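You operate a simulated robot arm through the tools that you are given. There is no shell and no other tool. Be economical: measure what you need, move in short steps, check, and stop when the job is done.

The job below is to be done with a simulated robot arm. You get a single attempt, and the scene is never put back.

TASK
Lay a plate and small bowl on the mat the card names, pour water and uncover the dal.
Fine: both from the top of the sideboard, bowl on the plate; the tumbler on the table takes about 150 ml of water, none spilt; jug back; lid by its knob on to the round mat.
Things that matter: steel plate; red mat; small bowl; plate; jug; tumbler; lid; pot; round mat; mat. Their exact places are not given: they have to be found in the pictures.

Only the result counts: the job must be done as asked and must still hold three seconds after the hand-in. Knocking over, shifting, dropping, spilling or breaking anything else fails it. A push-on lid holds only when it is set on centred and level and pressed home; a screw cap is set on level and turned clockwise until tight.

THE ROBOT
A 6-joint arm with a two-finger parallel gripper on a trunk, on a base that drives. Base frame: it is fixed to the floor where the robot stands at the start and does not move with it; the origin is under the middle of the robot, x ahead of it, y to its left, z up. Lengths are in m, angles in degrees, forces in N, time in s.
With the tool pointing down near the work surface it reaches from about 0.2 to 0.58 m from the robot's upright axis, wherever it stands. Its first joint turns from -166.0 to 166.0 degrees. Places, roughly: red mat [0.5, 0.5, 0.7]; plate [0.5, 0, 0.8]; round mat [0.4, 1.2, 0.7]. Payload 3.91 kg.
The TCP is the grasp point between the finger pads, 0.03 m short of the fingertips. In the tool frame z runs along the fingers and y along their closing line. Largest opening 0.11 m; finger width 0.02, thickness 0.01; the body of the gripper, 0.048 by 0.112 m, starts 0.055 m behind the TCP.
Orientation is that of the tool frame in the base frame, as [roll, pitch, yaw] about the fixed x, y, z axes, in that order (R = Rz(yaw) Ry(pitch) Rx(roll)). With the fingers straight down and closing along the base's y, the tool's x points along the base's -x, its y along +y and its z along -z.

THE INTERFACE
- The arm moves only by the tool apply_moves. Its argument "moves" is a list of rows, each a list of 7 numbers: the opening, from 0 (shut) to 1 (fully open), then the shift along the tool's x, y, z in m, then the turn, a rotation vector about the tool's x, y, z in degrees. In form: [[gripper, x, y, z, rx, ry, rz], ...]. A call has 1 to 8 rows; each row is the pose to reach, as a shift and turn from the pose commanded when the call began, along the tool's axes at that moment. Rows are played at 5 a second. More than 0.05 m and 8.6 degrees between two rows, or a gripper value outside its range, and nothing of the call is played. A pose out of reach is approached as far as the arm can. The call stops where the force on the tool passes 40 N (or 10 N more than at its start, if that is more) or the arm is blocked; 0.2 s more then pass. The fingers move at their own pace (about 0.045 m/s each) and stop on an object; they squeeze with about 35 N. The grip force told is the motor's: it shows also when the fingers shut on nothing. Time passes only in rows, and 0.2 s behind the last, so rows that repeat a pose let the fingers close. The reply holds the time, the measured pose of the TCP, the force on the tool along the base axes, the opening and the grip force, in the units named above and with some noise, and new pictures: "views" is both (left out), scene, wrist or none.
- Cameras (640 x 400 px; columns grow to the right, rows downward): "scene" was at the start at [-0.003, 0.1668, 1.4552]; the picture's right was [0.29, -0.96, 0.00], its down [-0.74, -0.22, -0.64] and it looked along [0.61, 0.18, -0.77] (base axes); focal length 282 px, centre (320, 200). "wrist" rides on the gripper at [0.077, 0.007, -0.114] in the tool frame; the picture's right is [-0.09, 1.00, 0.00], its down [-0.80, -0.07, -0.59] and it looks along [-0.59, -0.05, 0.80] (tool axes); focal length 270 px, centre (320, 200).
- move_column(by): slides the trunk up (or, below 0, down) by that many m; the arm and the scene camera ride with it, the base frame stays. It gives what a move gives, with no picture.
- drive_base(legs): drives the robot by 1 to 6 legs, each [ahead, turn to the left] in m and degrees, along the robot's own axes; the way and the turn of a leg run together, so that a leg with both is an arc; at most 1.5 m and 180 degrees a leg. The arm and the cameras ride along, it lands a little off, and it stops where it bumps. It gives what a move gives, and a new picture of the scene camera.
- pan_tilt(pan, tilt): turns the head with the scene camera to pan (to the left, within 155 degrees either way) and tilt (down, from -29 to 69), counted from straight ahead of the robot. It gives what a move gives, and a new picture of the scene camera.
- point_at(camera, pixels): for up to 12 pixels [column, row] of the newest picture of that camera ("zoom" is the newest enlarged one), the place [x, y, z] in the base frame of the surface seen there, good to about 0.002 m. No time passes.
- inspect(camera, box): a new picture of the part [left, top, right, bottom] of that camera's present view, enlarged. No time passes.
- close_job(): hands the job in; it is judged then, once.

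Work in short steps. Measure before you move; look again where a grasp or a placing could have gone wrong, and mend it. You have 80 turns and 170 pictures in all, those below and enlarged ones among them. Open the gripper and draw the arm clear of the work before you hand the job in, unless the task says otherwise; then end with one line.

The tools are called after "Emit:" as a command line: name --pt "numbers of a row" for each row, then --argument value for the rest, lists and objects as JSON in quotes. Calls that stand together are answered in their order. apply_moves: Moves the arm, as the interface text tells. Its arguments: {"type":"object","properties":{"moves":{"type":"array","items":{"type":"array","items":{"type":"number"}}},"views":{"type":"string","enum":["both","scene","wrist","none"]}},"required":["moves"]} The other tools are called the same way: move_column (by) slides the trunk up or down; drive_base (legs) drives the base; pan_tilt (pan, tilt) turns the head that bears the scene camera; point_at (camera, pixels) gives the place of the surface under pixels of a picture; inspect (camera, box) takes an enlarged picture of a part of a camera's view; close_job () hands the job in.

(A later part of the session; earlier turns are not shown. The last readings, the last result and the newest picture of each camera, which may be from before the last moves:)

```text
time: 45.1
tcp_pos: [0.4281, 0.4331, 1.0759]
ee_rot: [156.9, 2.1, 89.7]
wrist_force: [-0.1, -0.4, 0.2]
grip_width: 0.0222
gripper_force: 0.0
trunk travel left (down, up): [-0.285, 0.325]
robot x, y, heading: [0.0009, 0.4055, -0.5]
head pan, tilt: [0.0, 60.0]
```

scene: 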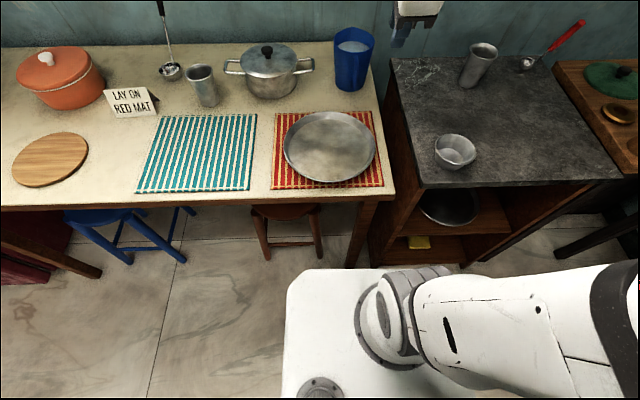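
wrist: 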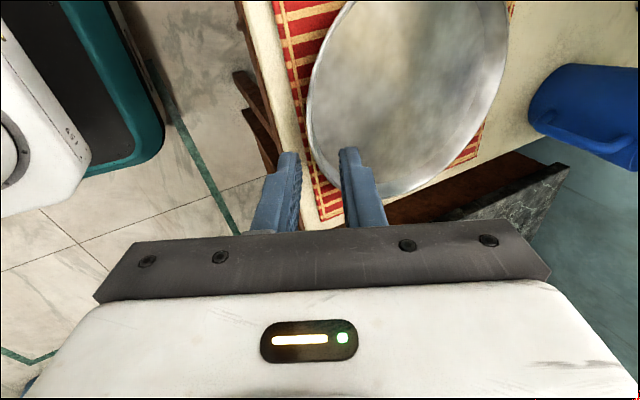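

Nice clear view: bowl at (455,152), plate at (329,147) on the red mat. I zoom on both and measure.

Emit:
inspect --camera "scene" --box '[260, 100, 500, 250]'

Emit:
point_at --camera "scene" --pixels '[[435, 149], [475, 150], [453, 134], [455, 170], [455, 160], [455, 165], [329, 147], [284, 146], [375, 150], [331, 113], [329, 181]]'

```text
2.67 times, centred on (380, 175) of scene
```

zoom: 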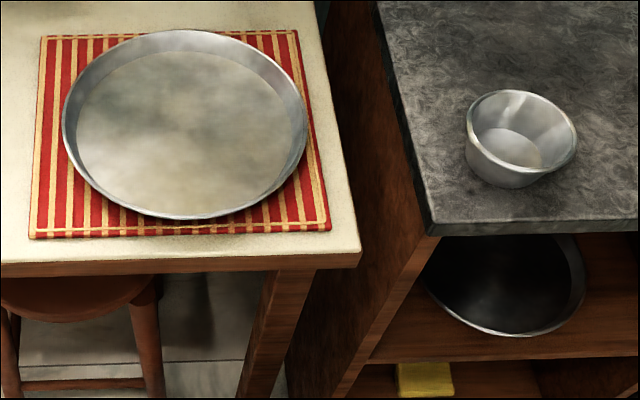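

```text
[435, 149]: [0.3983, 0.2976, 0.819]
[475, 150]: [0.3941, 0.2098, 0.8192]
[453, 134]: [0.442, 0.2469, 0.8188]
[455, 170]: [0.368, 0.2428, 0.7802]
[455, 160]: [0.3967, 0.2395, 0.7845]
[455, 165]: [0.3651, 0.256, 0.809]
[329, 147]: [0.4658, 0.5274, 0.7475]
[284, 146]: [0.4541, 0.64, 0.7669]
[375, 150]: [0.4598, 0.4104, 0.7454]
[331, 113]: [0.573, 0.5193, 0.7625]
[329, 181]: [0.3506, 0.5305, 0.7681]
```

Bowl rim centre is ≈ (0.398, 0.253), diameter 0.088, rim z 0.819. I level the tool, open the gripper fully and go above the bowl.

Emit:
apply_moves --pt "1 -0.0351 -0.0157 0.0221 4.6 0.4 0.1" --pt "1 -0.0702 -0.0314 0.0442 9.2 0.8 0.2" --pt "1 -0.1054 -0.047 0.0662 13.8 1.2 0.25" --pt "1 -0.1405 -0.0627 0.0883 18.4 1.6 0.3" --pt "1 -0.1756 -0.0784 0.1104 23.1 2.04 0.41" --pt "1 -0.1756 -0.0784 0.1104 23.1 2.04 0.41" --views "wrist"

```text
time: 46.5
tcp_pos: [0.398, 0.2532, 0.9488]
ee_rot: [-179.8, 0.0, 89.7]
wrist_force: [-0.1, -0.3, -0.2]
grip_width: 0.1097
gripper_force: 0.0
trunk travel left (down, up): [-0.285, 0.325]
robot x, y, heading: [0.0009, 0.4033, -0.1]
head pan, tilt: [0.0, 60.0]
```

wrist: 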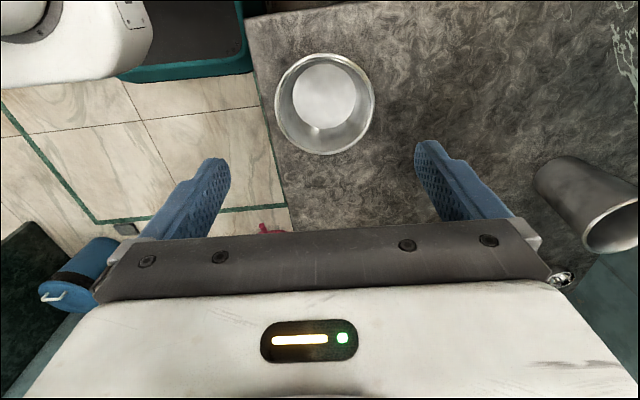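

The wrist view shows the bowl clearly at (325,103); I measure its rim from here.

Emit:
point_at --camera "wrist" --pixels '[[276, 102], [374, 96], [325, 55], [325, 152], [290, 68], [360, 65], [290, 140], [360, 138], [325, 95]]'

```text
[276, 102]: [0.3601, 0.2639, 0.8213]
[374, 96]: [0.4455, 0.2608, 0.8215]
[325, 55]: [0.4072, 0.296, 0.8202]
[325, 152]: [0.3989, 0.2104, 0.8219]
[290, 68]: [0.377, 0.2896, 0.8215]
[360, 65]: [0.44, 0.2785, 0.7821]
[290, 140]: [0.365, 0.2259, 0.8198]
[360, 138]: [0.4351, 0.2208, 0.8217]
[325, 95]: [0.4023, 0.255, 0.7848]
```

Bowl centre refined to (0.4028, 0.253). I shift 5 mm and descend around it to TCP z 0.816.

Emit:
apply_moves --pt "1 0 0.0048 0.035 -0.2 0 0" --pt "1 0 0.0048 0.07 -0.2 0 0" --pt "1 0 0.0048 0.1 -0.2 0 0" --pt "1 0 0.0048 0.12 -0.2 0 0" --pt "1 0 0.0048 0.133 -0.2 0 0" --views "both"

```text
time: 47.7
tcp_pos: [0.4026, 0.2527, 0.815]
ee_rot: [-180.0, 0.0, 89.7]
wrist_force: [-0.8, 0.3, 0.3]
grip_width: 0.1098
gripper_force: 0.1
trunk travel left (down, up): [-0.285, 0.325]
robot x, y, heading: [0.0004, 0.4033, -0.1]
head pan, tilt: [0.0, 60.0]
```

scene: 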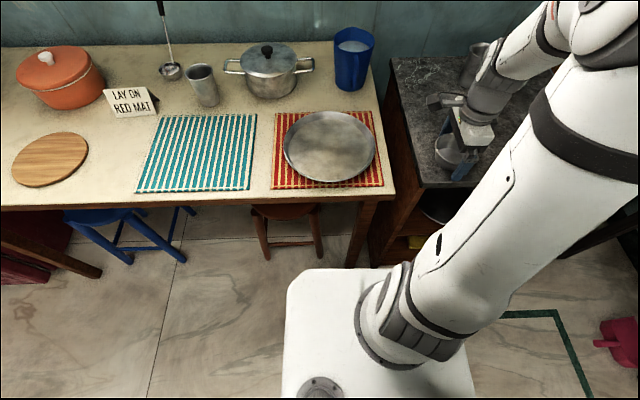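
wrist: 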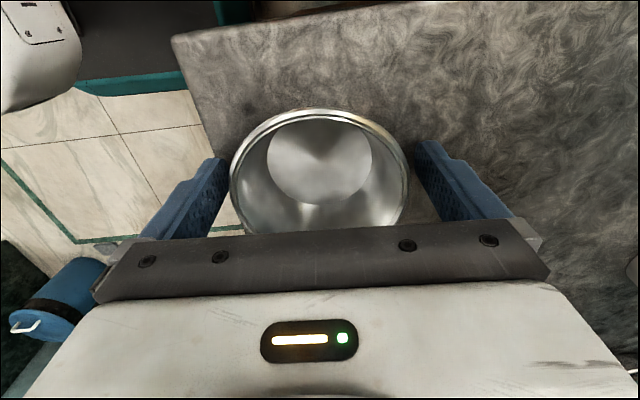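

The bowl sits centred between the open fingers. I close on it and lift 8 cm.

Emit:
apply_moves --pt "0.6 0 0 0 0 0 0" --pt "0.6 0 0 0 0 0 0" --pt "0.6 0 0 0 0 0 0" --pt "0.6 0 0 -0.02 0 0 0" --pt "0.6 0 0 -0.05 0 0 0" --pt "0.6 0 0 -0.08 0 0 0" --views "wrist"

```text
time: 49.1
tcp_pos: [0.4039, 0.2538, 0.8982]
ee_rot: [179.9, -0.1, 89.6]
wrist_force: [0.2, -0.2, -0.1]
grip_width: 0.0761
gripper_force: 34.7
trunk travel left (down, up): [-0.285, 0.325]
robot x, y, heading: [0.0015, 0.4061, -0.4]
head pan, tilt: [0.0, 60.0]
```

wrist: 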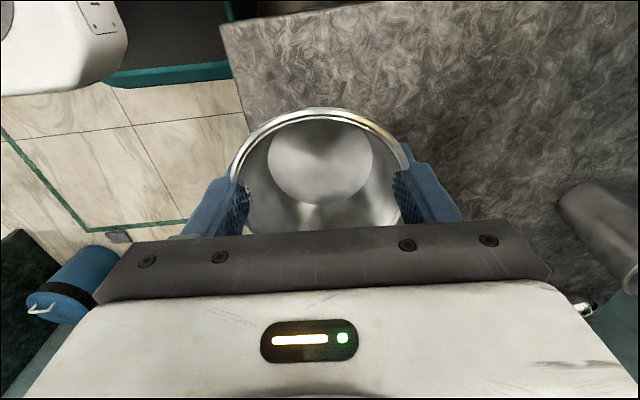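

The bowl is lifted, held at 76 mm with 35 N. I carry it over the plate.

Emit:
apply_moves --pt "0.6 0.046 0.01 0 0 0 0" --pt "0.6 0.092 0.019 0 0 0 0" --pt "0.6 0.138 0.029 0 0 0 0" --pt "0.6 0.184 0.038 0 0 0 0" --pt "0.6 0.23 0.048 0 0 0 0" --pt "0.6 0.276 0.057 0 0 0 0" --pt "0.6 0.276 0.057 0 0 0 0" --views "both"

```text
time: 50.7
tcp_pos: [0.4621, 0.5284, 0.8979]
ee_rot: [179.9, 0.0, 89.7]
wrist_force: [0.3, -1.1, -0.2]
grip_width: 0.0759
gripper_force: 35.2
trunk travel left (down, up): [-0.285, 0.325]
robot x, y, heading: [0.0025, 0.4053, -0.6]
head pan, tilt: [0.0, 60.0]
```

scene: 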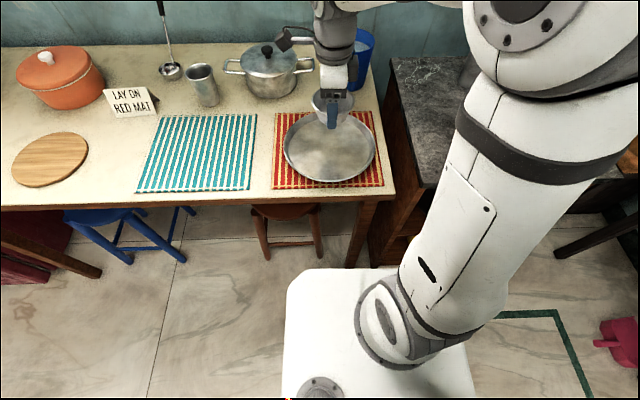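
wrist: 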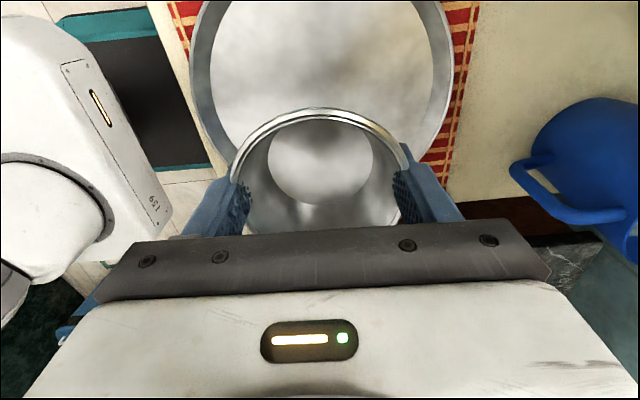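

The bowl is centred over the plate in the wrist view. I lower it to just above the plate's floor and ease it down.

Emit:
apply_moves --pt "0.6 0 0 0.035 0 0 0" --pt "0.6 0 0 0.07 0 0 0" --pt "0.6 0 0 0.1 0 0 0" --pt "0.6 0 0 0.108 0 0 0" --pt "0.6 0 0 0.112 0 0 0" --pt "0.6 0 0 0.115 0 0 0" --views "wrist"

```text
time: 52.1
tcp_pos: [0.4605, 0.5278, 0.7842]
ee_rot: [179.6, -0.1, 89.7]
wrist_force: [-0.4, -1.4, 23.1]
grip_width: 0.0757
gripper_force: 35.4
trunk travel left (down, up): [-0.285, 0.325]
robot x, y, heading: [0.0023, 0.4027, -0.3]
head pan, tilt: [0.0, 60.0]
```

wrist: 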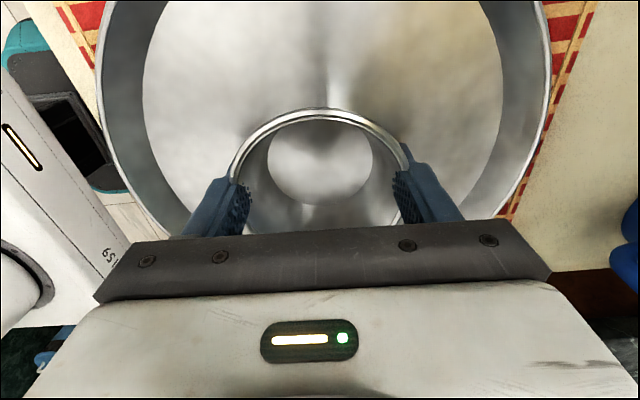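

Contact at 23 N: the bowl is down. I open and lift straight up.

Emit:
apply_moves --pt "0.6 0 0 -0.0015 0 0 0" --pt "1 0 0 -0.0015 0 0 0" --pt "1 0 0 -0.0015 0 0 0" --pt "1 0 0 -0.0015 0 0 0" --pt "1 0 0 -0.04 0 0 0" --pt "1 0 0 -0.085 0 0 0" --pt "1 0 0 -0.13 0 0 0" --pt "1 0 0 -0.17 0 0 0" --views "both"

```text
time: 53.9
tcp_pos: [0.4591, 0.5292, 0.9507]
ee_rot: [180.0, -0.1, 89.7]
wrist_force: [-0.6, -0.8, -0.5]
grip_width: 0.1101
gripper_force: 0.1
trunk travel left (down, up): [-0.285, 0.325]
robot x, y, heading: [0.0002, 0.4065, -0.2]
head pan, tilt: [0.0, 60.0]
```

scene: 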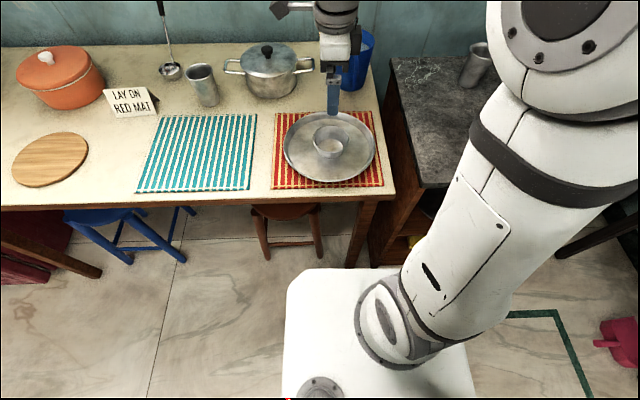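
wrist: 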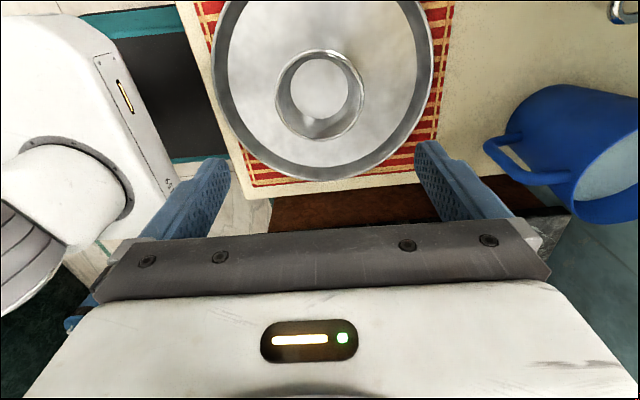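

The bowl is on the plate. Next the jug: I zoom on it, the tumbler and the pots in the scene view, and measure.

Emit:
inspect --camera "wrist" --box '[440, 60, 640, 260]'

Emit:
inspect --camera "scene" --box '[150, 10, 390, 130]'

Emit:
point_at --camera "wrist" --pixels '[[490, 148], [510, 135], [515, 170], [550, 178], [535, 105], [575, 88], [620, 105], [575, 195], [590, 222], [620, 180], [510, 150], [522, 125]]'

Emit:
point_at --camera "scene" --pixels '[[186, 68], [215, 68], [203, 104], [200, 66], [192, 85], [208, 85], [266, 50], [245, 65], [290, 65], [60, 65], [46, 58], [355, 48]]'

```text
2.00 times, centred on (540, 160) of wrist
```

zoom: 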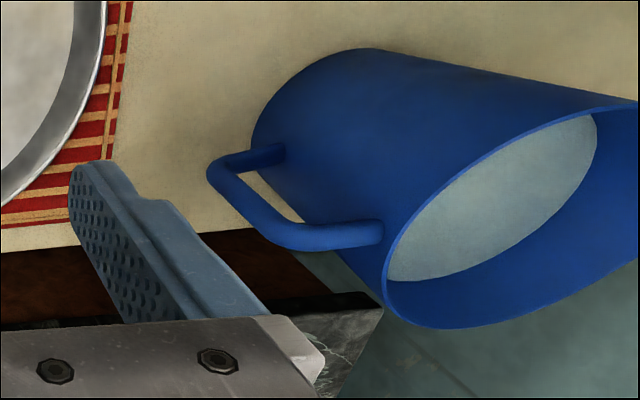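

```text
2.67 times, centred on (270, 70) of scene
```

zoom: 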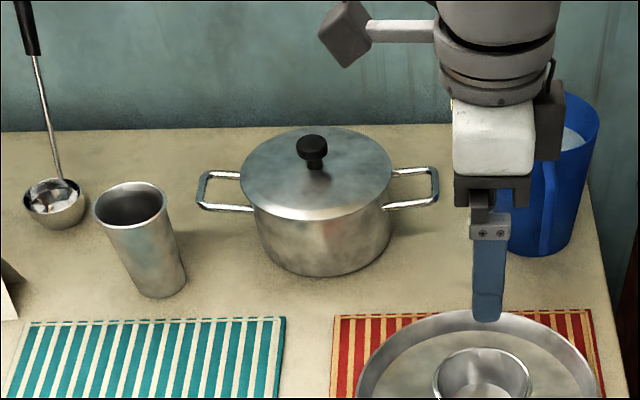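

```text
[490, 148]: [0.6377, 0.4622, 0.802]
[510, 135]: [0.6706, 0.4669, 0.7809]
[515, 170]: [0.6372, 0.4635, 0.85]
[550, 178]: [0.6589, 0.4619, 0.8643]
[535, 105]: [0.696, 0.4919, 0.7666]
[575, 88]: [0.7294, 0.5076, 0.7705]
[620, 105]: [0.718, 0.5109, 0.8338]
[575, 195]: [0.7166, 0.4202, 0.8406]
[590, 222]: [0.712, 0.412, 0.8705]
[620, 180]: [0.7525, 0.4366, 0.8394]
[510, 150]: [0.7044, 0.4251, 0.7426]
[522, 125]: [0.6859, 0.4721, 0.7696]
```

```text
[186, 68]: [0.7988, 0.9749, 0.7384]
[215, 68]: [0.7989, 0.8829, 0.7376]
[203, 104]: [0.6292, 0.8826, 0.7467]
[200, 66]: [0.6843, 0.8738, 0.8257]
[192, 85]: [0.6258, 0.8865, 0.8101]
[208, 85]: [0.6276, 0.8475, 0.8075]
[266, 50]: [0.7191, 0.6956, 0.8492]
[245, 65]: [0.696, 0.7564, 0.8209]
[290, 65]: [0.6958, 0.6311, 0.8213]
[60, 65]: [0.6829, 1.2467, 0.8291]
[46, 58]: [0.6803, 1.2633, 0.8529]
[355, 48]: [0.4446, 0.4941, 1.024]
```

The jug's handle faces me (bar at x≈0.637, y≈0.463); body axis ≈ (0.735, 0.462), ~0.10 wide. A grasp across the body from above looks steadiest; I measure its rim, and the base's and stool's extents to see how close I may drive.

Emit:
point_at --camera "wrist" --pixels '[[632, 112], [635, 222], [575, 215], [575, 206], [600, 150], [90, 22], [140, 12], [160, 140], [210, 158], [120, 100]]'

Emit:
point_at --camera "scene" --pixels '[[338, 35], [372, 42], [355, 90], [268, 255], [320, 250], [325, 215], [250, 210], [300, 280], [290, 390], [345, 262]]'

Emit:
pan_tilt --pan 0 --tilt 69

```text
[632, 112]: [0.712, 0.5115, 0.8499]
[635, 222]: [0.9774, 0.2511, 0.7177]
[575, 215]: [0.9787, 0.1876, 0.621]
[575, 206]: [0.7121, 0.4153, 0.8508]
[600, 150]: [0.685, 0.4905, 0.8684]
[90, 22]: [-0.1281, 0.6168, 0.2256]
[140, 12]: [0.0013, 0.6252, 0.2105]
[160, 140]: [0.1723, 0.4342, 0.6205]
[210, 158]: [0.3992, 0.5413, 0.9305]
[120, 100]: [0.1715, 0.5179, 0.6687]
```

```text
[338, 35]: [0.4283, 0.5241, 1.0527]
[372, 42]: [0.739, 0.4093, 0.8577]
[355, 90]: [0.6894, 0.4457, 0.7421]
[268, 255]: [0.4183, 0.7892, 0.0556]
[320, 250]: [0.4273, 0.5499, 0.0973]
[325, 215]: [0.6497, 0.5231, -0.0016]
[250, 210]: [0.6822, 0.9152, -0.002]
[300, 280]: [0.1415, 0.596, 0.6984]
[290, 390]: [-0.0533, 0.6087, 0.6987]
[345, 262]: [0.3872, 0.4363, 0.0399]
```

```text
time: 54.6
tcp_pos: [0.4596, 0.5289, 0.9504]
ee_rot: [179.9, 0.0, 89.6]
wrist_force: [0.5, 0.1, -0.2]
grip_width: 0.1101
gripper_force: 0.1
trunk travel left (down, up): [-0.285, 0.325]
robot x, y, heading: [-0.0014, 0.404, -0.5]
head pan, tilt: [0.0, 68.8]
```

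scene: 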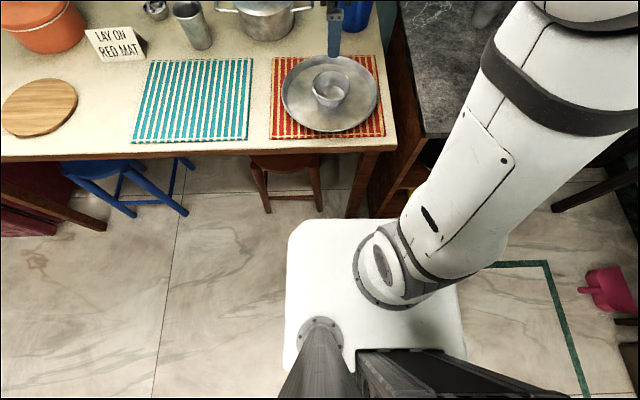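

The trunk box front is at x≈0.17, stool and table leg begin at ~0.38; driving forward 0.12 m is safe. I do so and see how far the arm reaches.

Emit:
drive_base --legs '[[0.12, 0]]'

Emit:
pan_tilt --pan 5 --tilt 48

```text
time: 55.8
tcp_pos: [0.5584, 0.5276, 0.9509]
ee_rot: [179.9, 0.0, 89.5]
wrist_force: [0.5, -0.1, -0.9]
grip_width: 0.1098
gripper_force: 0.0
trunk travel left (down, up): [-0.285, 0.325]
robot x, y, heading: [0.0961, 0.4077, -1.6]
head pan, tilt: [0.0, 68.8]
```

scene: 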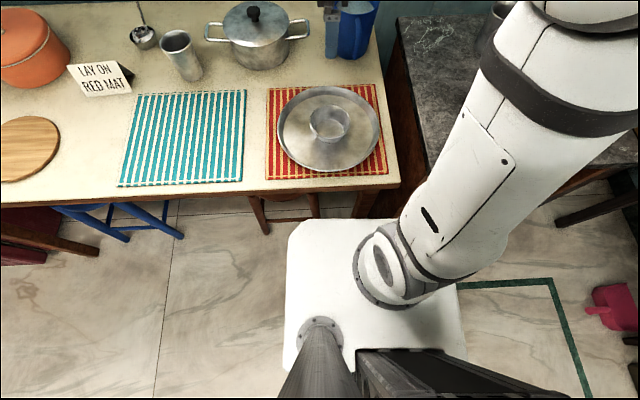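

```text
time: 56.6
tcp_pos: [0.5588, 0.5265, 0.9504]
ee_rot: [179.9, 0.1, 89.5]
wrist_force: [-0.6, 0.4, -0.4]
grip_width: 0.1099
gripper_force: 0.0
trunk travel left (down, up): [-0.285, 0.325]
robot x, y, heading: [0.0974, 0.4071, -1.5]
head pan, tilt: [5.0, 48.0]
```

scene: 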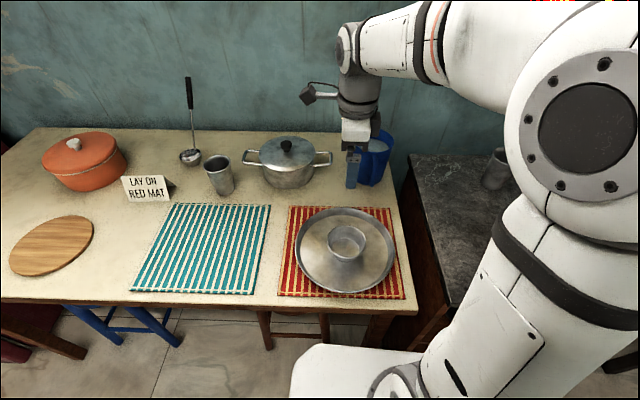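

Robot now at x≈0.10. I swing the tool over the jug with a turn so that the fingers close along y (camera on the far side); first part of it.

Emit:
apply_moves --pt "1 -0.008 0.022 -0.006 0 0 8.3" --pt "1 -0.016 0.044 -0.012 0 0 16.6" --pt "1 -0.024 0.066 -0.018 0 0 24.9" --pt "1 -0.032 0.088 -0.024 0 0 33.2" --pt "1 -0.04 0.11 -0.03 0 0 41.5" --pt "1 -0.048 0.132 -0.03 0 0 49.8" --pt "1 -0.056 0.154 -0.03 0 0 58.1" --pt "1 -0.064 0.1766 -0.03 0 0 66.4" --views "none"

Emit:
apply_moves --pt "1 0 0 0 0 0 7.7" --pt "1 0 0 0 0 0 15.4" --pt "1 0 0 0 0 0 23.1" --pt "1 0 0 0 0 0 23.1" --views "both"

```text
time: 58.4
tcp_pos: [0.7331, 0.4617, 0.9804]
ee_rot: [-180.0, -0.2, 23.0]
wrist_force: [0.3, -0.7, 0.7]
grip_width: 0.11
gripper_force: 0.0
trunk travel left (down, up): [-0.285, 0.325]
robot x, y, heading: [0.0969, 0.4091, -1.4]
head pan, tilt: [5.0, 48.0]
```

```text
time: 59.4
tcp_pos: [0.7343, 0.4523, 0.9817]
ee_rot: [-179.9, -0.3, 11.9]
wrist_force: [-0.4, -0.1, 0.9]
grip_width: 0.1101
gripper_force: 0.0
out of reach, approached as far as the arm can: row 2, 3, 4
trunk travel left (down, up): [-0.285, 0.325]
robot x, y, heading: [0.0996, 0.4051, -1.8]
head pan, tilt: [5.0, 48.0]
```

scene: 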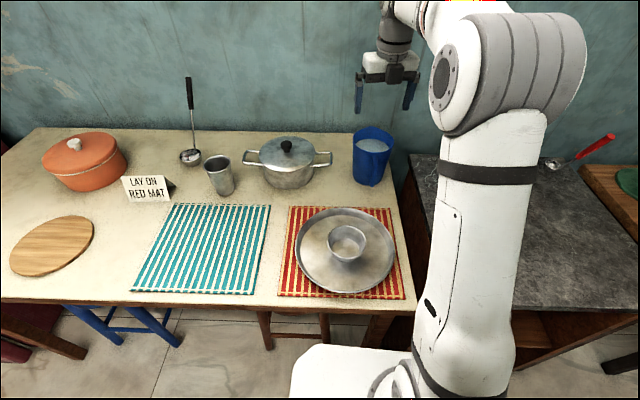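
wrist: 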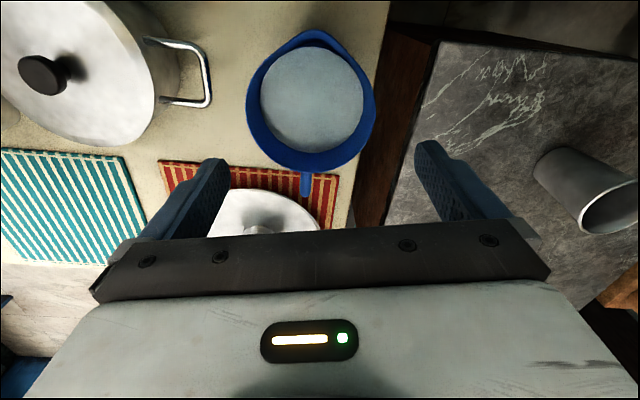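

The wrist joint limits at yaw ≈12°. The jug has a spout on the far side (318,35), handle toward (306,180). I measure spout, handle, rim and ladle/tumbler from here.

Emit:
point_at --camera "wrist" --pixels '[[318, 33], [306, 183], [248, 105], [373, 95], [262, 60], [363, 63], [310, 166], [345, 155], [265, 145], [310, 100]]'

Emit:
inspect --camera "wrist" --box '[210, 10, 410, 210]'

Emit:
inspect --camera "scene" --box '[110, 60, 350, 210]'

Emit:
point_at --camera "scene" --pixels '[[190, 156], [192, 130], [188, 85], [204, 162], [230, 160], [218, 176], [218, 157], [220, 193], [247, 160], [287, 145], [312, 165], [150, 185]]'

```text
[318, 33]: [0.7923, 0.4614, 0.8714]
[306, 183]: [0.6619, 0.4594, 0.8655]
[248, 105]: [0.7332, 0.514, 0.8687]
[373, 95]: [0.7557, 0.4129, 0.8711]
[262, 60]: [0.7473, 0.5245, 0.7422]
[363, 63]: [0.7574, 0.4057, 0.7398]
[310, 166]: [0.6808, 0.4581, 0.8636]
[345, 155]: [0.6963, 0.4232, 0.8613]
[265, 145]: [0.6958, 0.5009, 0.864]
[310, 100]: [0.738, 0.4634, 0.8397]
```

```text
2.00 times, centred on (310, 110) of wrist
```

zoom: 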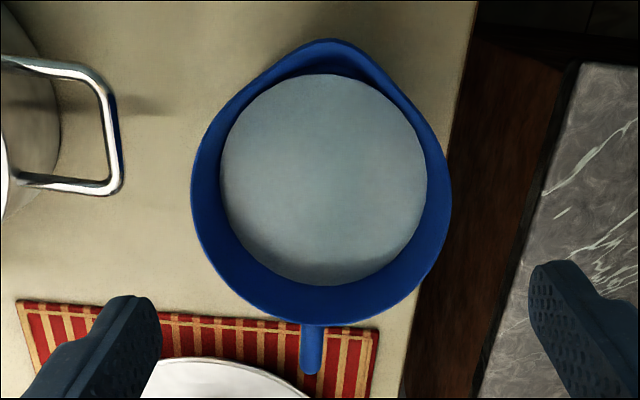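

```text
2.67 times, centred on (230, 135) of scene
```

zoom: 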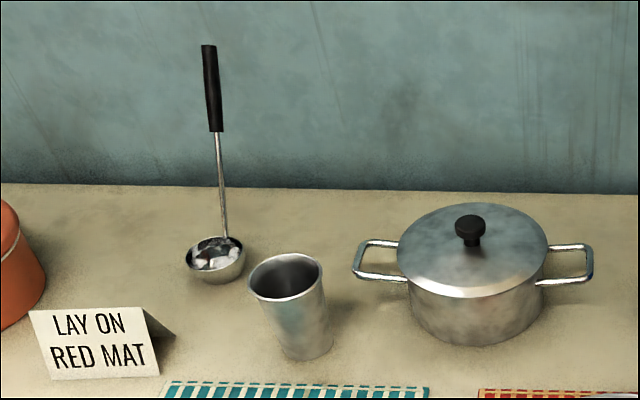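

```text
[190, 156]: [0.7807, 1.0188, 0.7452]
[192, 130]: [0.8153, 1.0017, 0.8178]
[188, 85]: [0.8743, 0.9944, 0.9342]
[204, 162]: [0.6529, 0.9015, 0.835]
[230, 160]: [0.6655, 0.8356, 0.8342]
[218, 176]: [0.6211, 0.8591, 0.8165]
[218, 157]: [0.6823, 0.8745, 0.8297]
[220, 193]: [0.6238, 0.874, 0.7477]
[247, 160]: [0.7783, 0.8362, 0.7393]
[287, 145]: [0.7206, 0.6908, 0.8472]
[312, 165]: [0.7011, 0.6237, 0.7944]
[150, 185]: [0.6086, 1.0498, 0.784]
```

Jug centre ≈ (0.7325, 0.4625), width 0.101, spout along +x; tumbler rim centre ≈ (0.655, 0.868), z 0.834. I turn back to yaw ≈18° over the jug.

Emit:
apply_moves --pt "1 0 0 0 0 0 -6" --pt "1 0 -0.0005 0 0 0 -12" --pt "1 0 -0.001 0 0 0 -18" --pt "1 0 -0.001 0 0 0 -18" --views "wrist"

```text
time: 60.4
tcp_pos: [0.7345, 0.4519, 0.9819]
ee_rot: [-179.8, -0.2, 30.0]
wrist_force: [0.1, 0.5, 0.8]
grip_width: 0.1098
gripper_force: 0.0
trunk travel left (down, up): [-0.285, 0.325]
robot x, y, heading: [0.099, 0.4048, -1.4]
head pan, tilt: [5.0, 48.0]
```

wrist: 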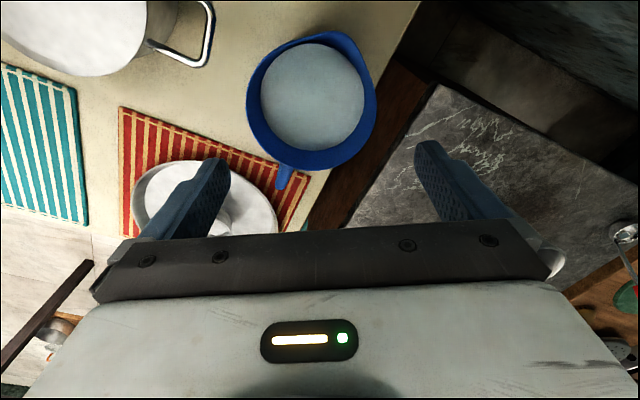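

Now yaw is 30°; I turn to 20°, centre over (0.7325, 0.4625) and come down to just above the rim.

Emit:
apply_moves --pt "1 0.0018 -0.005 0.02 0 0 5" --pt "1 0.0036 -0.0102 0.04 0 0 10" --pt "1 0.0036 -0.0102 0.062 0 0 10" --pt "1 0.0036 -0.0102 0.062 0 0 10" --views "both"

Emit:
inspect --camera "wrist" --box '[180, 30, 500, 230]'

```text
time: 61.4
tcp_pos: [0.7327, 0.4636, 0.9196]
ee_rot: [-179.8, -0.3, 20.0]
wrist_force: [-0.4, 0.3, -0.1]
grip_width: 0.1097
gripper_force: 0.1
trunk travel left (down, up): [-0.285, 0.325]
robot x, y, heading: [0.0988, 0.4099, -1.5]
head pan, tilt: [5.0, 48.0]
```

scene: 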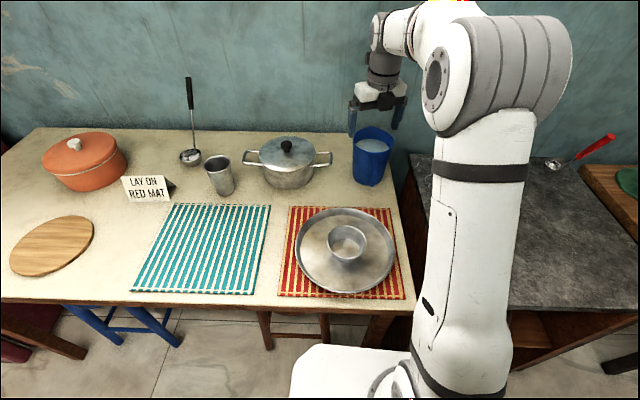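
wrist: 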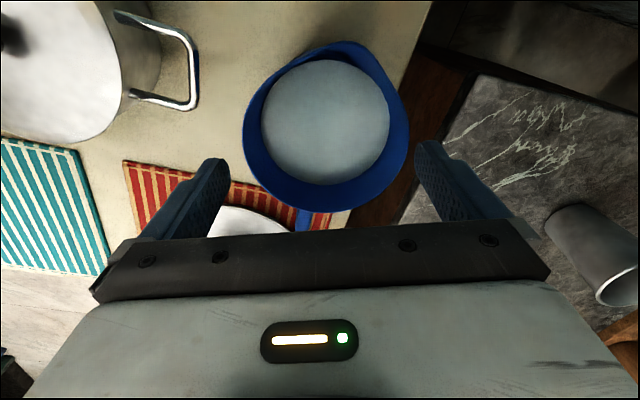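

```text
2.00 times, centred on (340, 130) of wrist
```

zoom: 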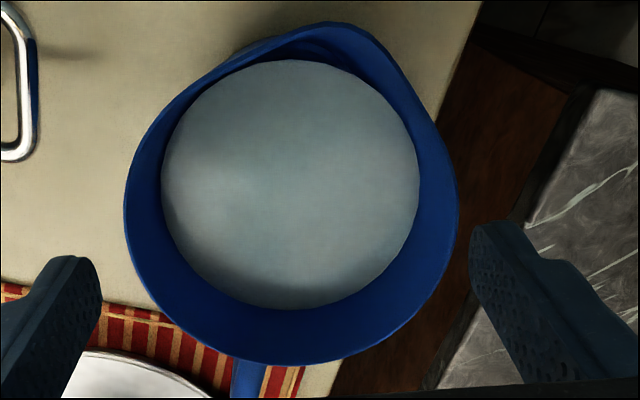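

The jug lies between the finger lines; I measure its rim's sides to fine-centre along the closing line.

Emit:
point_at --camera "zoom" --pixels '[[128, 200], [454, 200], [140, 260], [440, 270], [180, 320], [400, 320], [290, 360], [350, 28], [250, 372]]'

```text
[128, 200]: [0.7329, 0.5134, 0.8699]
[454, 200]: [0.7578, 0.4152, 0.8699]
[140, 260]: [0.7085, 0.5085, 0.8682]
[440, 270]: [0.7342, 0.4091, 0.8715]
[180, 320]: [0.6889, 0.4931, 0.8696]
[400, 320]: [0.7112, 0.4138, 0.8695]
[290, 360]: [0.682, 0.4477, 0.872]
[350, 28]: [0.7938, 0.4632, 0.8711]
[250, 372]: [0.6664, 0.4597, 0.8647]
```

Fit: centre (0.732, 0.4615), diameter 0.105 against an opening of 0.110. I shift 1.7 mm along the closing line and descend slowly to get the tips just past the rim.

Emit:
apply_moves --pt "1 0 0.0017 0.008 0 0 0" --pt "1 0 0.0017 0.014 0 0 0" --pt "1 0 0.0017 0.019 0 0 0" --pt "1 0 0.0017 0.022 0 0 0" --pt "1 0 0.0017 0.025 0 0 0" --pt "1 0 0.0017 0.028 0 0 0" --views "wrist"

Emit:
inspect --camera "wrist" --box '[180, 30, 500, 230]'

```text
time: 62.9
tcp_pos: [0.734, 0.4622, 0.9013]
ee_rot: [179.8, -1.1, 20.1]
wrist_force: [-3.2, -0.4, 14.1]
grip_width: 0.1098
gripper_force: 0.0
trunk travel left (down, up): [-0.285, 0.325]
robot x, y, heading: [0.0975, 0.4059, -1.5]
head pan, tilt: [5.0, 48.0]
stopped in row 6: the force on the tool passed its limit (the readings are from after the stop); the commanded pose is now the measured one
```

wrist: 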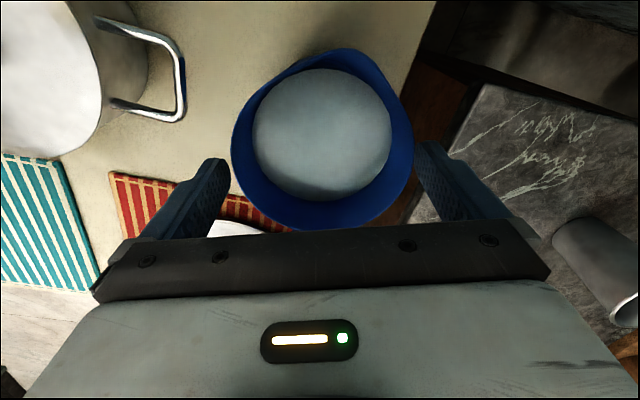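

```text
2.00 times, centred on (340, 130) of wrist
```

zoom: 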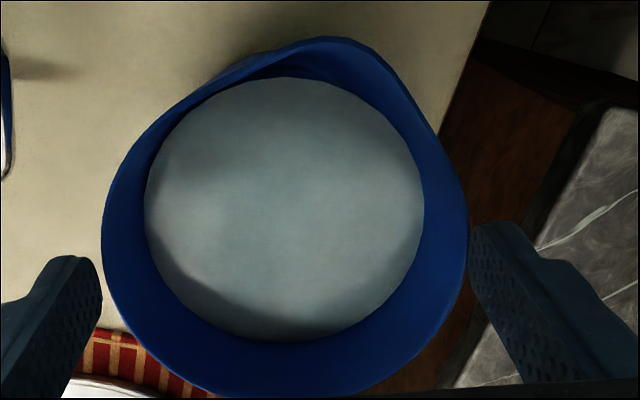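

The tips met the rim flare, so the body is too wide. Instead I'll grip the vertical handle bar with the fingers pointing down (long contact along the bar). I rise, and turn the tool back toward yaw 180° above the handle.

Emit:
apply_moves --pt "1 0 0 -0.03 0 0 0" --pt "1 -0.01 -0.004 -0.05 0 0.8 -8.3" --pt "1 -0.025 -0.009 -0.06 0 0.8 -16.6" --pt "1 -0.04 -0.015 -0.06 0 0.8 -24.9" --pt "1 -0.055 -0.02 -0.06 0 0.8 -33.2" --pt "1 -0.07 -0.026 -0.06 0 0.8 -41.5" --pt "1 -0.08 -0.03 -0.06 0 0.8 -49.8" --pt "1 -0.0912 -0.0332 -0.06 0 0.8 -58.1" --views "none"

Emit:
apply_moves --pt "1 0 0 0 0 0 -8.3" --pt "1 0 0 0 0 0 -16.6" --pt "1 0 0 0 0 0 -24.9" --pt "1 0 0 0 0 0 -33.2" --pt "1 0 0 0 0 0 -41.5" --pt "1 0 0 0 0 0 -49.8" --pt "1 0 0 0 0 0 -58.1" --pt "1 0 0 0 0 0 -66" --views "none"

Emit:
apply_moves --pt "0.8 0 0 0 0 0 -8.3" --pt "0.5 0 0 0 0 0 -16.6" --pt "0.4 0 0 0 0 0 -24.9" --pt "0.4 0 0 0 0 0 -33.2" --pt "0.4 0 0 0 0 0 -36" --views "both"

```text
time: 64.7
tcp_pos: [0.6376, 0.4632, 0.9573]
ee_rot: [178.8, -1.1, 78.3]
wrist_force: [-0.3, -0.3, -1.2]
grip_width: 0.11
gripper_force: 0.1
trunk travel left (down, up): [-0.285, 0.325]
robot x, y, heading: [0.0975, 0.4048, -1.4]
head pan, tilt: [5.0, 48.0]
```

```text
time: 66.5
tcp_pos: [0.6368, 0.4619, 0.955]
ee_rot: [178.6, 0.6, 144.3]
wrist_force: [1.0, -0.6, 0.2]
grip_width: 0.1101
gripper_force: 0.0
trunk travel left (down, up): [-0.285, 0.325]
robot x, y, heading: [0.0978, 0.4075, -1.8]
head pan, tilt: [5.0, 48.0]
```

```text
time: 67.7
tcp_pos: [0.6376, 0.4619, 0.9571]
ee_rot: [179.2, 1.2, -179.8]
wrist_force: [0.6, -0.2, 0.0]
grip_width: 0.0439
gripper_force: 0.2
trunk travel left (down, up): [-0.285, 0.325]
robot x, y, heading: [0.0979, 0.4086, -1.5]
head pan, tilt: [5.0, 48.0]
```

scene: 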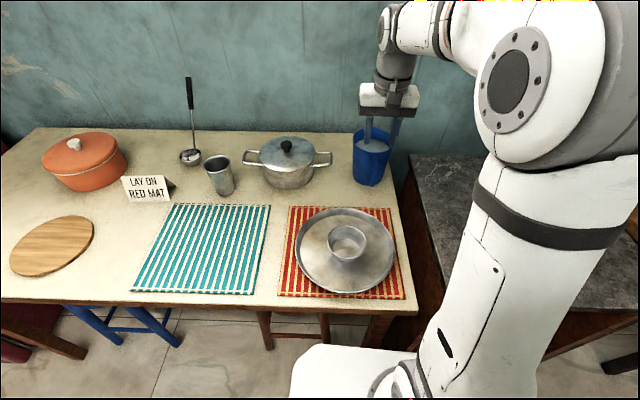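
wrist: 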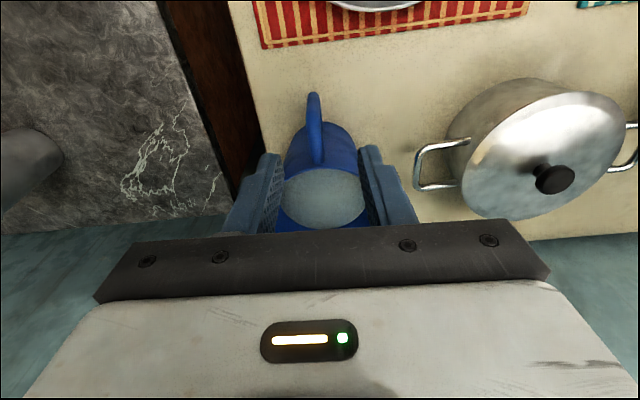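

The handle is visible at (315,130) in the wrist picture. I zoom and measure its bar.

Emit:
inspect --camera "wrist" --box '[240, 80, 400, 230]'

Emit:
point_at --camera "wrist" --pixels '[[313, 95], [313, 100], [314, 110], [314, 120], [316, 130], [317, 140], [318, 150], [319, 160], [309, 120], [320, 120], [345, 155], [290, 155]]'

```text
2.67 times, centred on (320, 155) of wrist
```

zoom: 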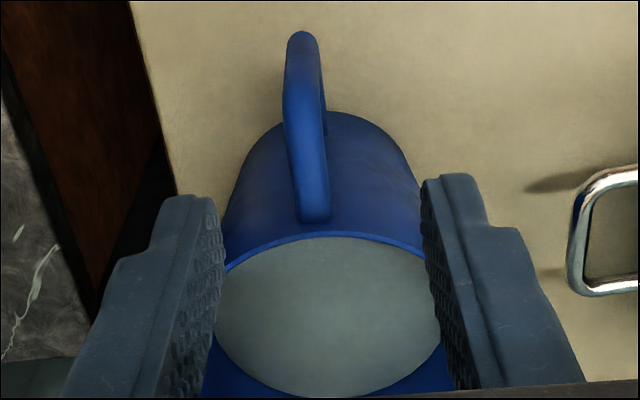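

```text
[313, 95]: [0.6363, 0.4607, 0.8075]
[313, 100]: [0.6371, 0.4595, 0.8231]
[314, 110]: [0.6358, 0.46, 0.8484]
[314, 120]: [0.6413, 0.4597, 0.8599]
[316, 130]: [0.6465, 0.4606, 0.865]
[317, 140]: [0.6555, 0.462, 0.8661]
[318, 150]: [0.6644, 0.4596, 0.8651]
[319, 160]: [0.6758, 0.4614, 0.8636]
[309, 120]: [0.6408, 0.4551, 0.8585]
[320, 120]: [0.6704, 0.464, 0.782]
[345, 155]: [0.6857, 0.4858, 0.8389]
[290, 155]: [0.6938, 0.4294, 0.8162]
```

Bar centre ≈ (0.643, 0.460), z 0.80–0.86. I level the tool and descend over the bar to TCP z 0.828, then look.

Emit:
apply_moves --pt "0.4 -0.0074 -0.0019 0.03 0.8 1.2 0" --pt "0.4 -0.0074 -0.0019 0.06 0.8 1.2 0" --pt "0.4 -0.0074 -0.0019 0.09 0.8 1.2 0" --pt "0.4 -0.0074 -0.0019 0.115 0.8 1.2 0" --pt "0.4 -0.0074 -0.0019 0.129 0.8 1.2 0" --pt "0.4 -0.0074 -0.0019 0.129 0.8 1.2 0" --views "both"

```text
time: 69.0
tcp_pos: [0.6468, 0.4633, 0.8272]
ee_rot: [-180.0, 0.1, -179.9]
wrist_force: [0.1, 0.3, 0.0]
grip_width: 0.0439
gripper_force: 0.0
trunk travel left (down, up): [-0.285, 0.325]
robot x, y, heading: [0.0984, 0.4068, -1.7]
head pan, tilt: [5.0, 48.0]
```

scene: 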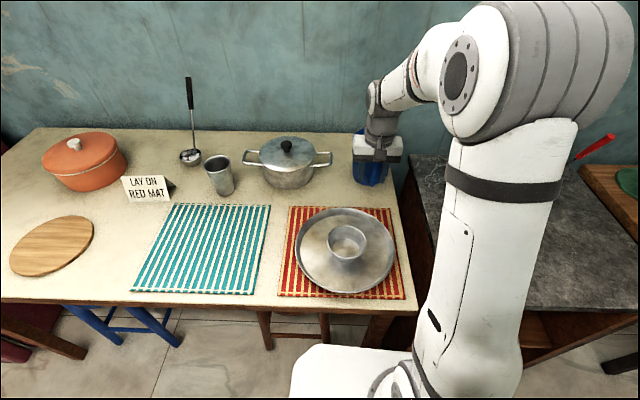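
wrist: 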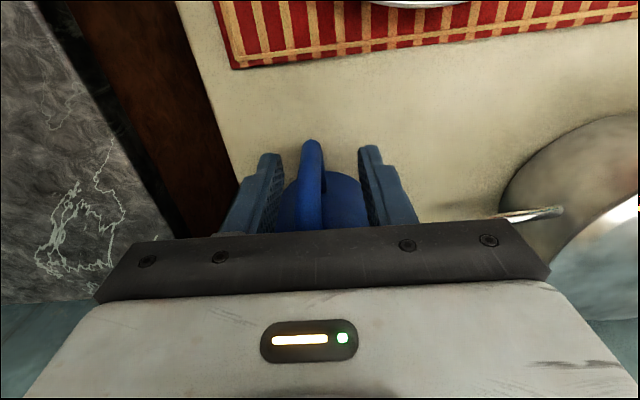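

The bar is slightly right of centre (311 vs 321 px); I shift 3 mm, close on it, and make a tiny 5 mm test lift.

Emit:
apply_moves --pt "0.4 0.002 -0.003 0 0 0 0" --pt "0 0.002 -0.003 0 0 0 0" --pt "0 0.002 -0.003 0 0 0 0" --pt "0 0.002 -0.003 0 0 0 0" --pt "0 0.002 -0.003 0 0 0 0" --pt "0 0.002 -0.003 -0.005 0 0 0" --pt "0 0.002 -0.003 -0.005 0 0 0" --views "wrist"

Emit:
inspect --camera "scene" --box '[320, 90, 440, 200]'

```text
time: 70.7
tcp_pos: [0.6457, 0.4588, 0.8319]
ee_rot: [-180.0, 0.1, -179.8]
wrist_force: [0.0, -0.5, -6.4]
grip_width: 0.0117
gripper_force: 35.2
trunk travel left (down, up): [-0.285, 0.325]
robot x, y, heading: [0.0981, 0.41, -1.3]
head pan, tilt: [5.0, 48.0]
```

wrist: 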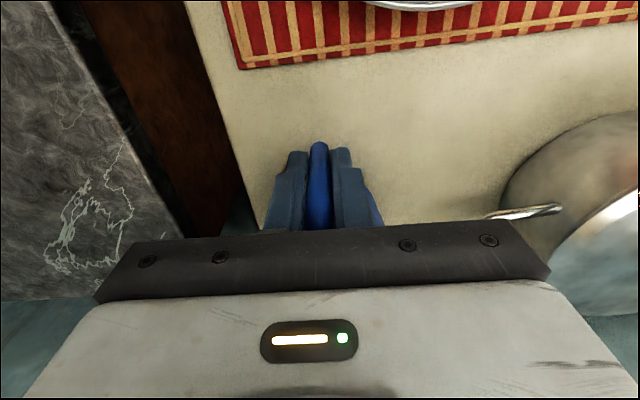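

```text
3.64 times, centred on (380, 145) of scene
```

zoom: 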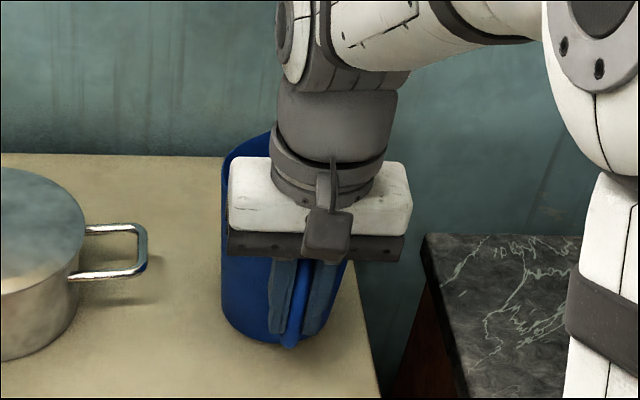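

About 6.4 N of load is carried at 5 mm. I lift a further 4 cm slowly and check for tipping.

Emit:
apply_moves --pt "0 0 0 -0.006 0 0 0" --pt "0 0 0 -0.012 0 0 0" --pt "0 0 0 -0.02 0 0 0" --pt "0 0 0 -0.03 0 0 0" --pt "0 0 0 -0.04 0 0 0" --pt "0 0 0 -0.04 0 0 0" --views "wrist"

Emit:
inspect --camera "scene" --box '[320, 90, 440, 200]'

```text
time: 72.0
tcp_pos: [0.6452, 0.4592, 0.873]
ee_rot: [180.0, 0.1, -179.9]
wrist_force: [0.3, -0.8, -6.0]
grip_width: 0.012
gripper_force: 34.6
trunk travel left (down, up): [-0.285, 0.325]
robot x, y, heading: [0.096, 0.4057, -1.5]
head pan, tilt: [5.0, 48.0]
```

wrist: 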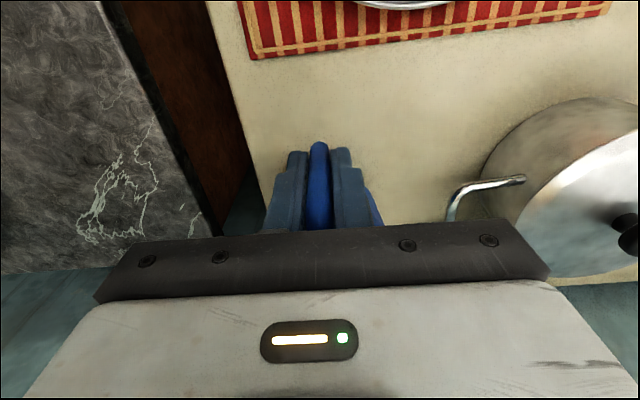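

```text
3.64 times, centred on (380, 145) of scene
```

zoom: 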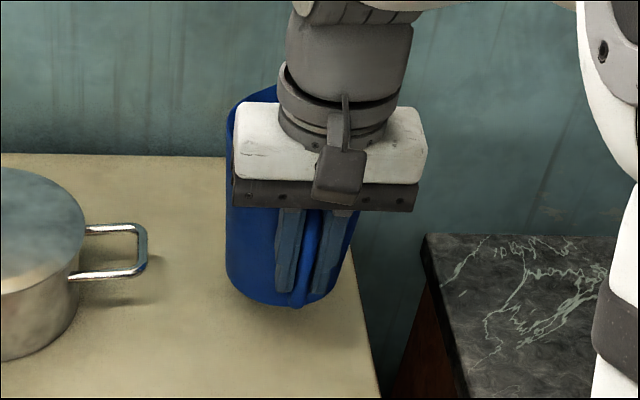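

The jug hangs upright at ~6 N. I lift it to z≈1.0, then back off, turn left, drive along the table to y≈0.87 and turn back.

Emit:
apply_moves --pt "0 0.005 0 -0.015 0 0 0" --pt "0 0.015 0 -0.035 0 0 0" --pt "0 0.03 0 -0.06 0 0 0" --pt "0 0.045 0 -0.085 0 0 0" --pt "0 0.06 0 -0.105 0 0 0" --pt "0 0.07 0 -0.12 0 0 0" --pt "0 0.075 0 -0.127 0 0 0" --views "none"

Emit:
drive_base --legs '[[-0.12, 0], [0, 91.5], [0.46, 0], [0, -90]]'

```text
time: 73.7
tcp_pos: [0.5699, 0.4606, 1.0005]
ee_rot: [-179.9, 0.1, -179.9]
wrist_force: [0.6, -0.4, -7.1]
grip_width: 0.0118
gripper_force: 35.3
trunk travel left (down, up): [-0.285, 0.325]
robot x, y, heading: [0.0945, 0.4055, -1.6]
head pan, tilt: [5.0, 48.0]
```

```text
time: 84.9
tcp_pos: [0.4497, 0.9357, 0.9991]
ee_rot: [-180.0, 0.0, -177.4]
wrist_force: [-0.2, 0.4, -6.5]
grip_width: 0.012
gripper_force: 35.2
trunk travel left (down, up): [-0.285, 0.325]
robot x, y, heading: [-0.021, 0.889, 1.5]
head pan, tilt: [5.0, 48.0]
```

scene: 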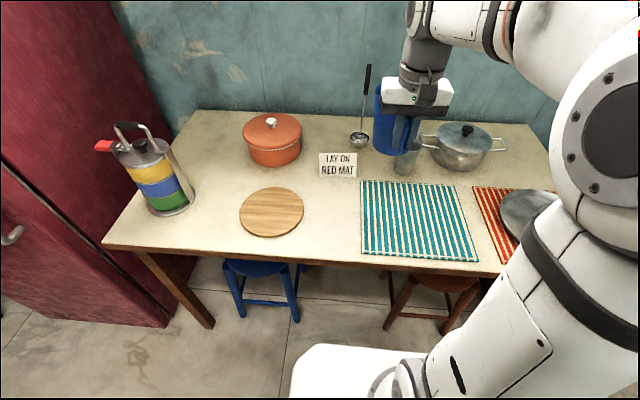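

Robot at (-0.02, 0.89). I take the jug to behind and above the tumbler while tilting 20° (no pour yet: water starts at ~27°).

Emit:
apply_moves --pt "0 0.001 -0.012 0.01 0 3 0" --pt "0 0.002 -0.026 0.02 0 6 0" --pt "0 0.003 -0.04 0.03 0 9.5 0" --pt "0 0.004 -0.055 0.042 0 13 0" --pt "0 0.005 -0.068 0.053 0 16.5 0" --pt "0 0.0065 -0.0765 0.06 0 20 0" --pt "0 0.0065 -0.0765 0.06 0 20 0" --views "both"

Emit:
inspect --camera "scene" --box '[320, 60, 520, 200]'

```text
time: 86.5
tcp_pos: [0.4463, 0.8608, 0.9403]
ee_rot: [-179.9, -20.0, -177.4]
wrist_force: [0.3, 0.1, -6.8]
grip_width: 0.0119
gripper_force: 35.0
trunk travel left (down, up): [-0.285, 0.325]
robot x, y, heading: [-0.023, 0.8906, 1.7]
head pan, tilt: [5.0, 48.0]
```

scene: 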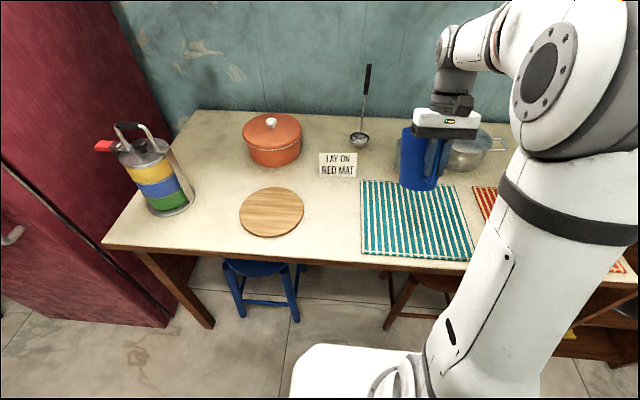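
wrist: 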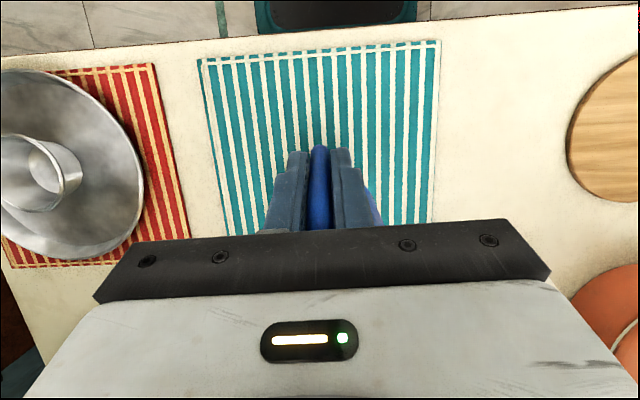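

```text
2.86 times, centred on (420, 130) of scene
```

zoom: 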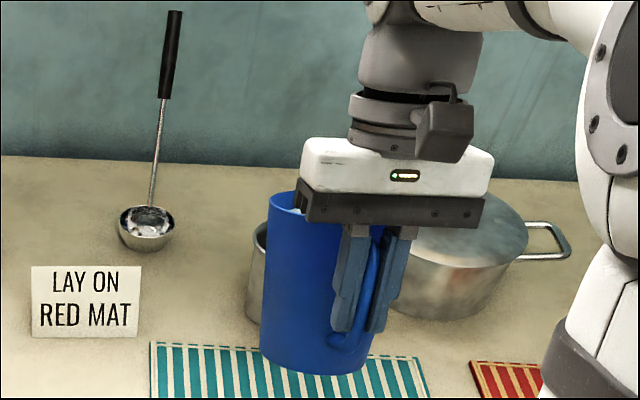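

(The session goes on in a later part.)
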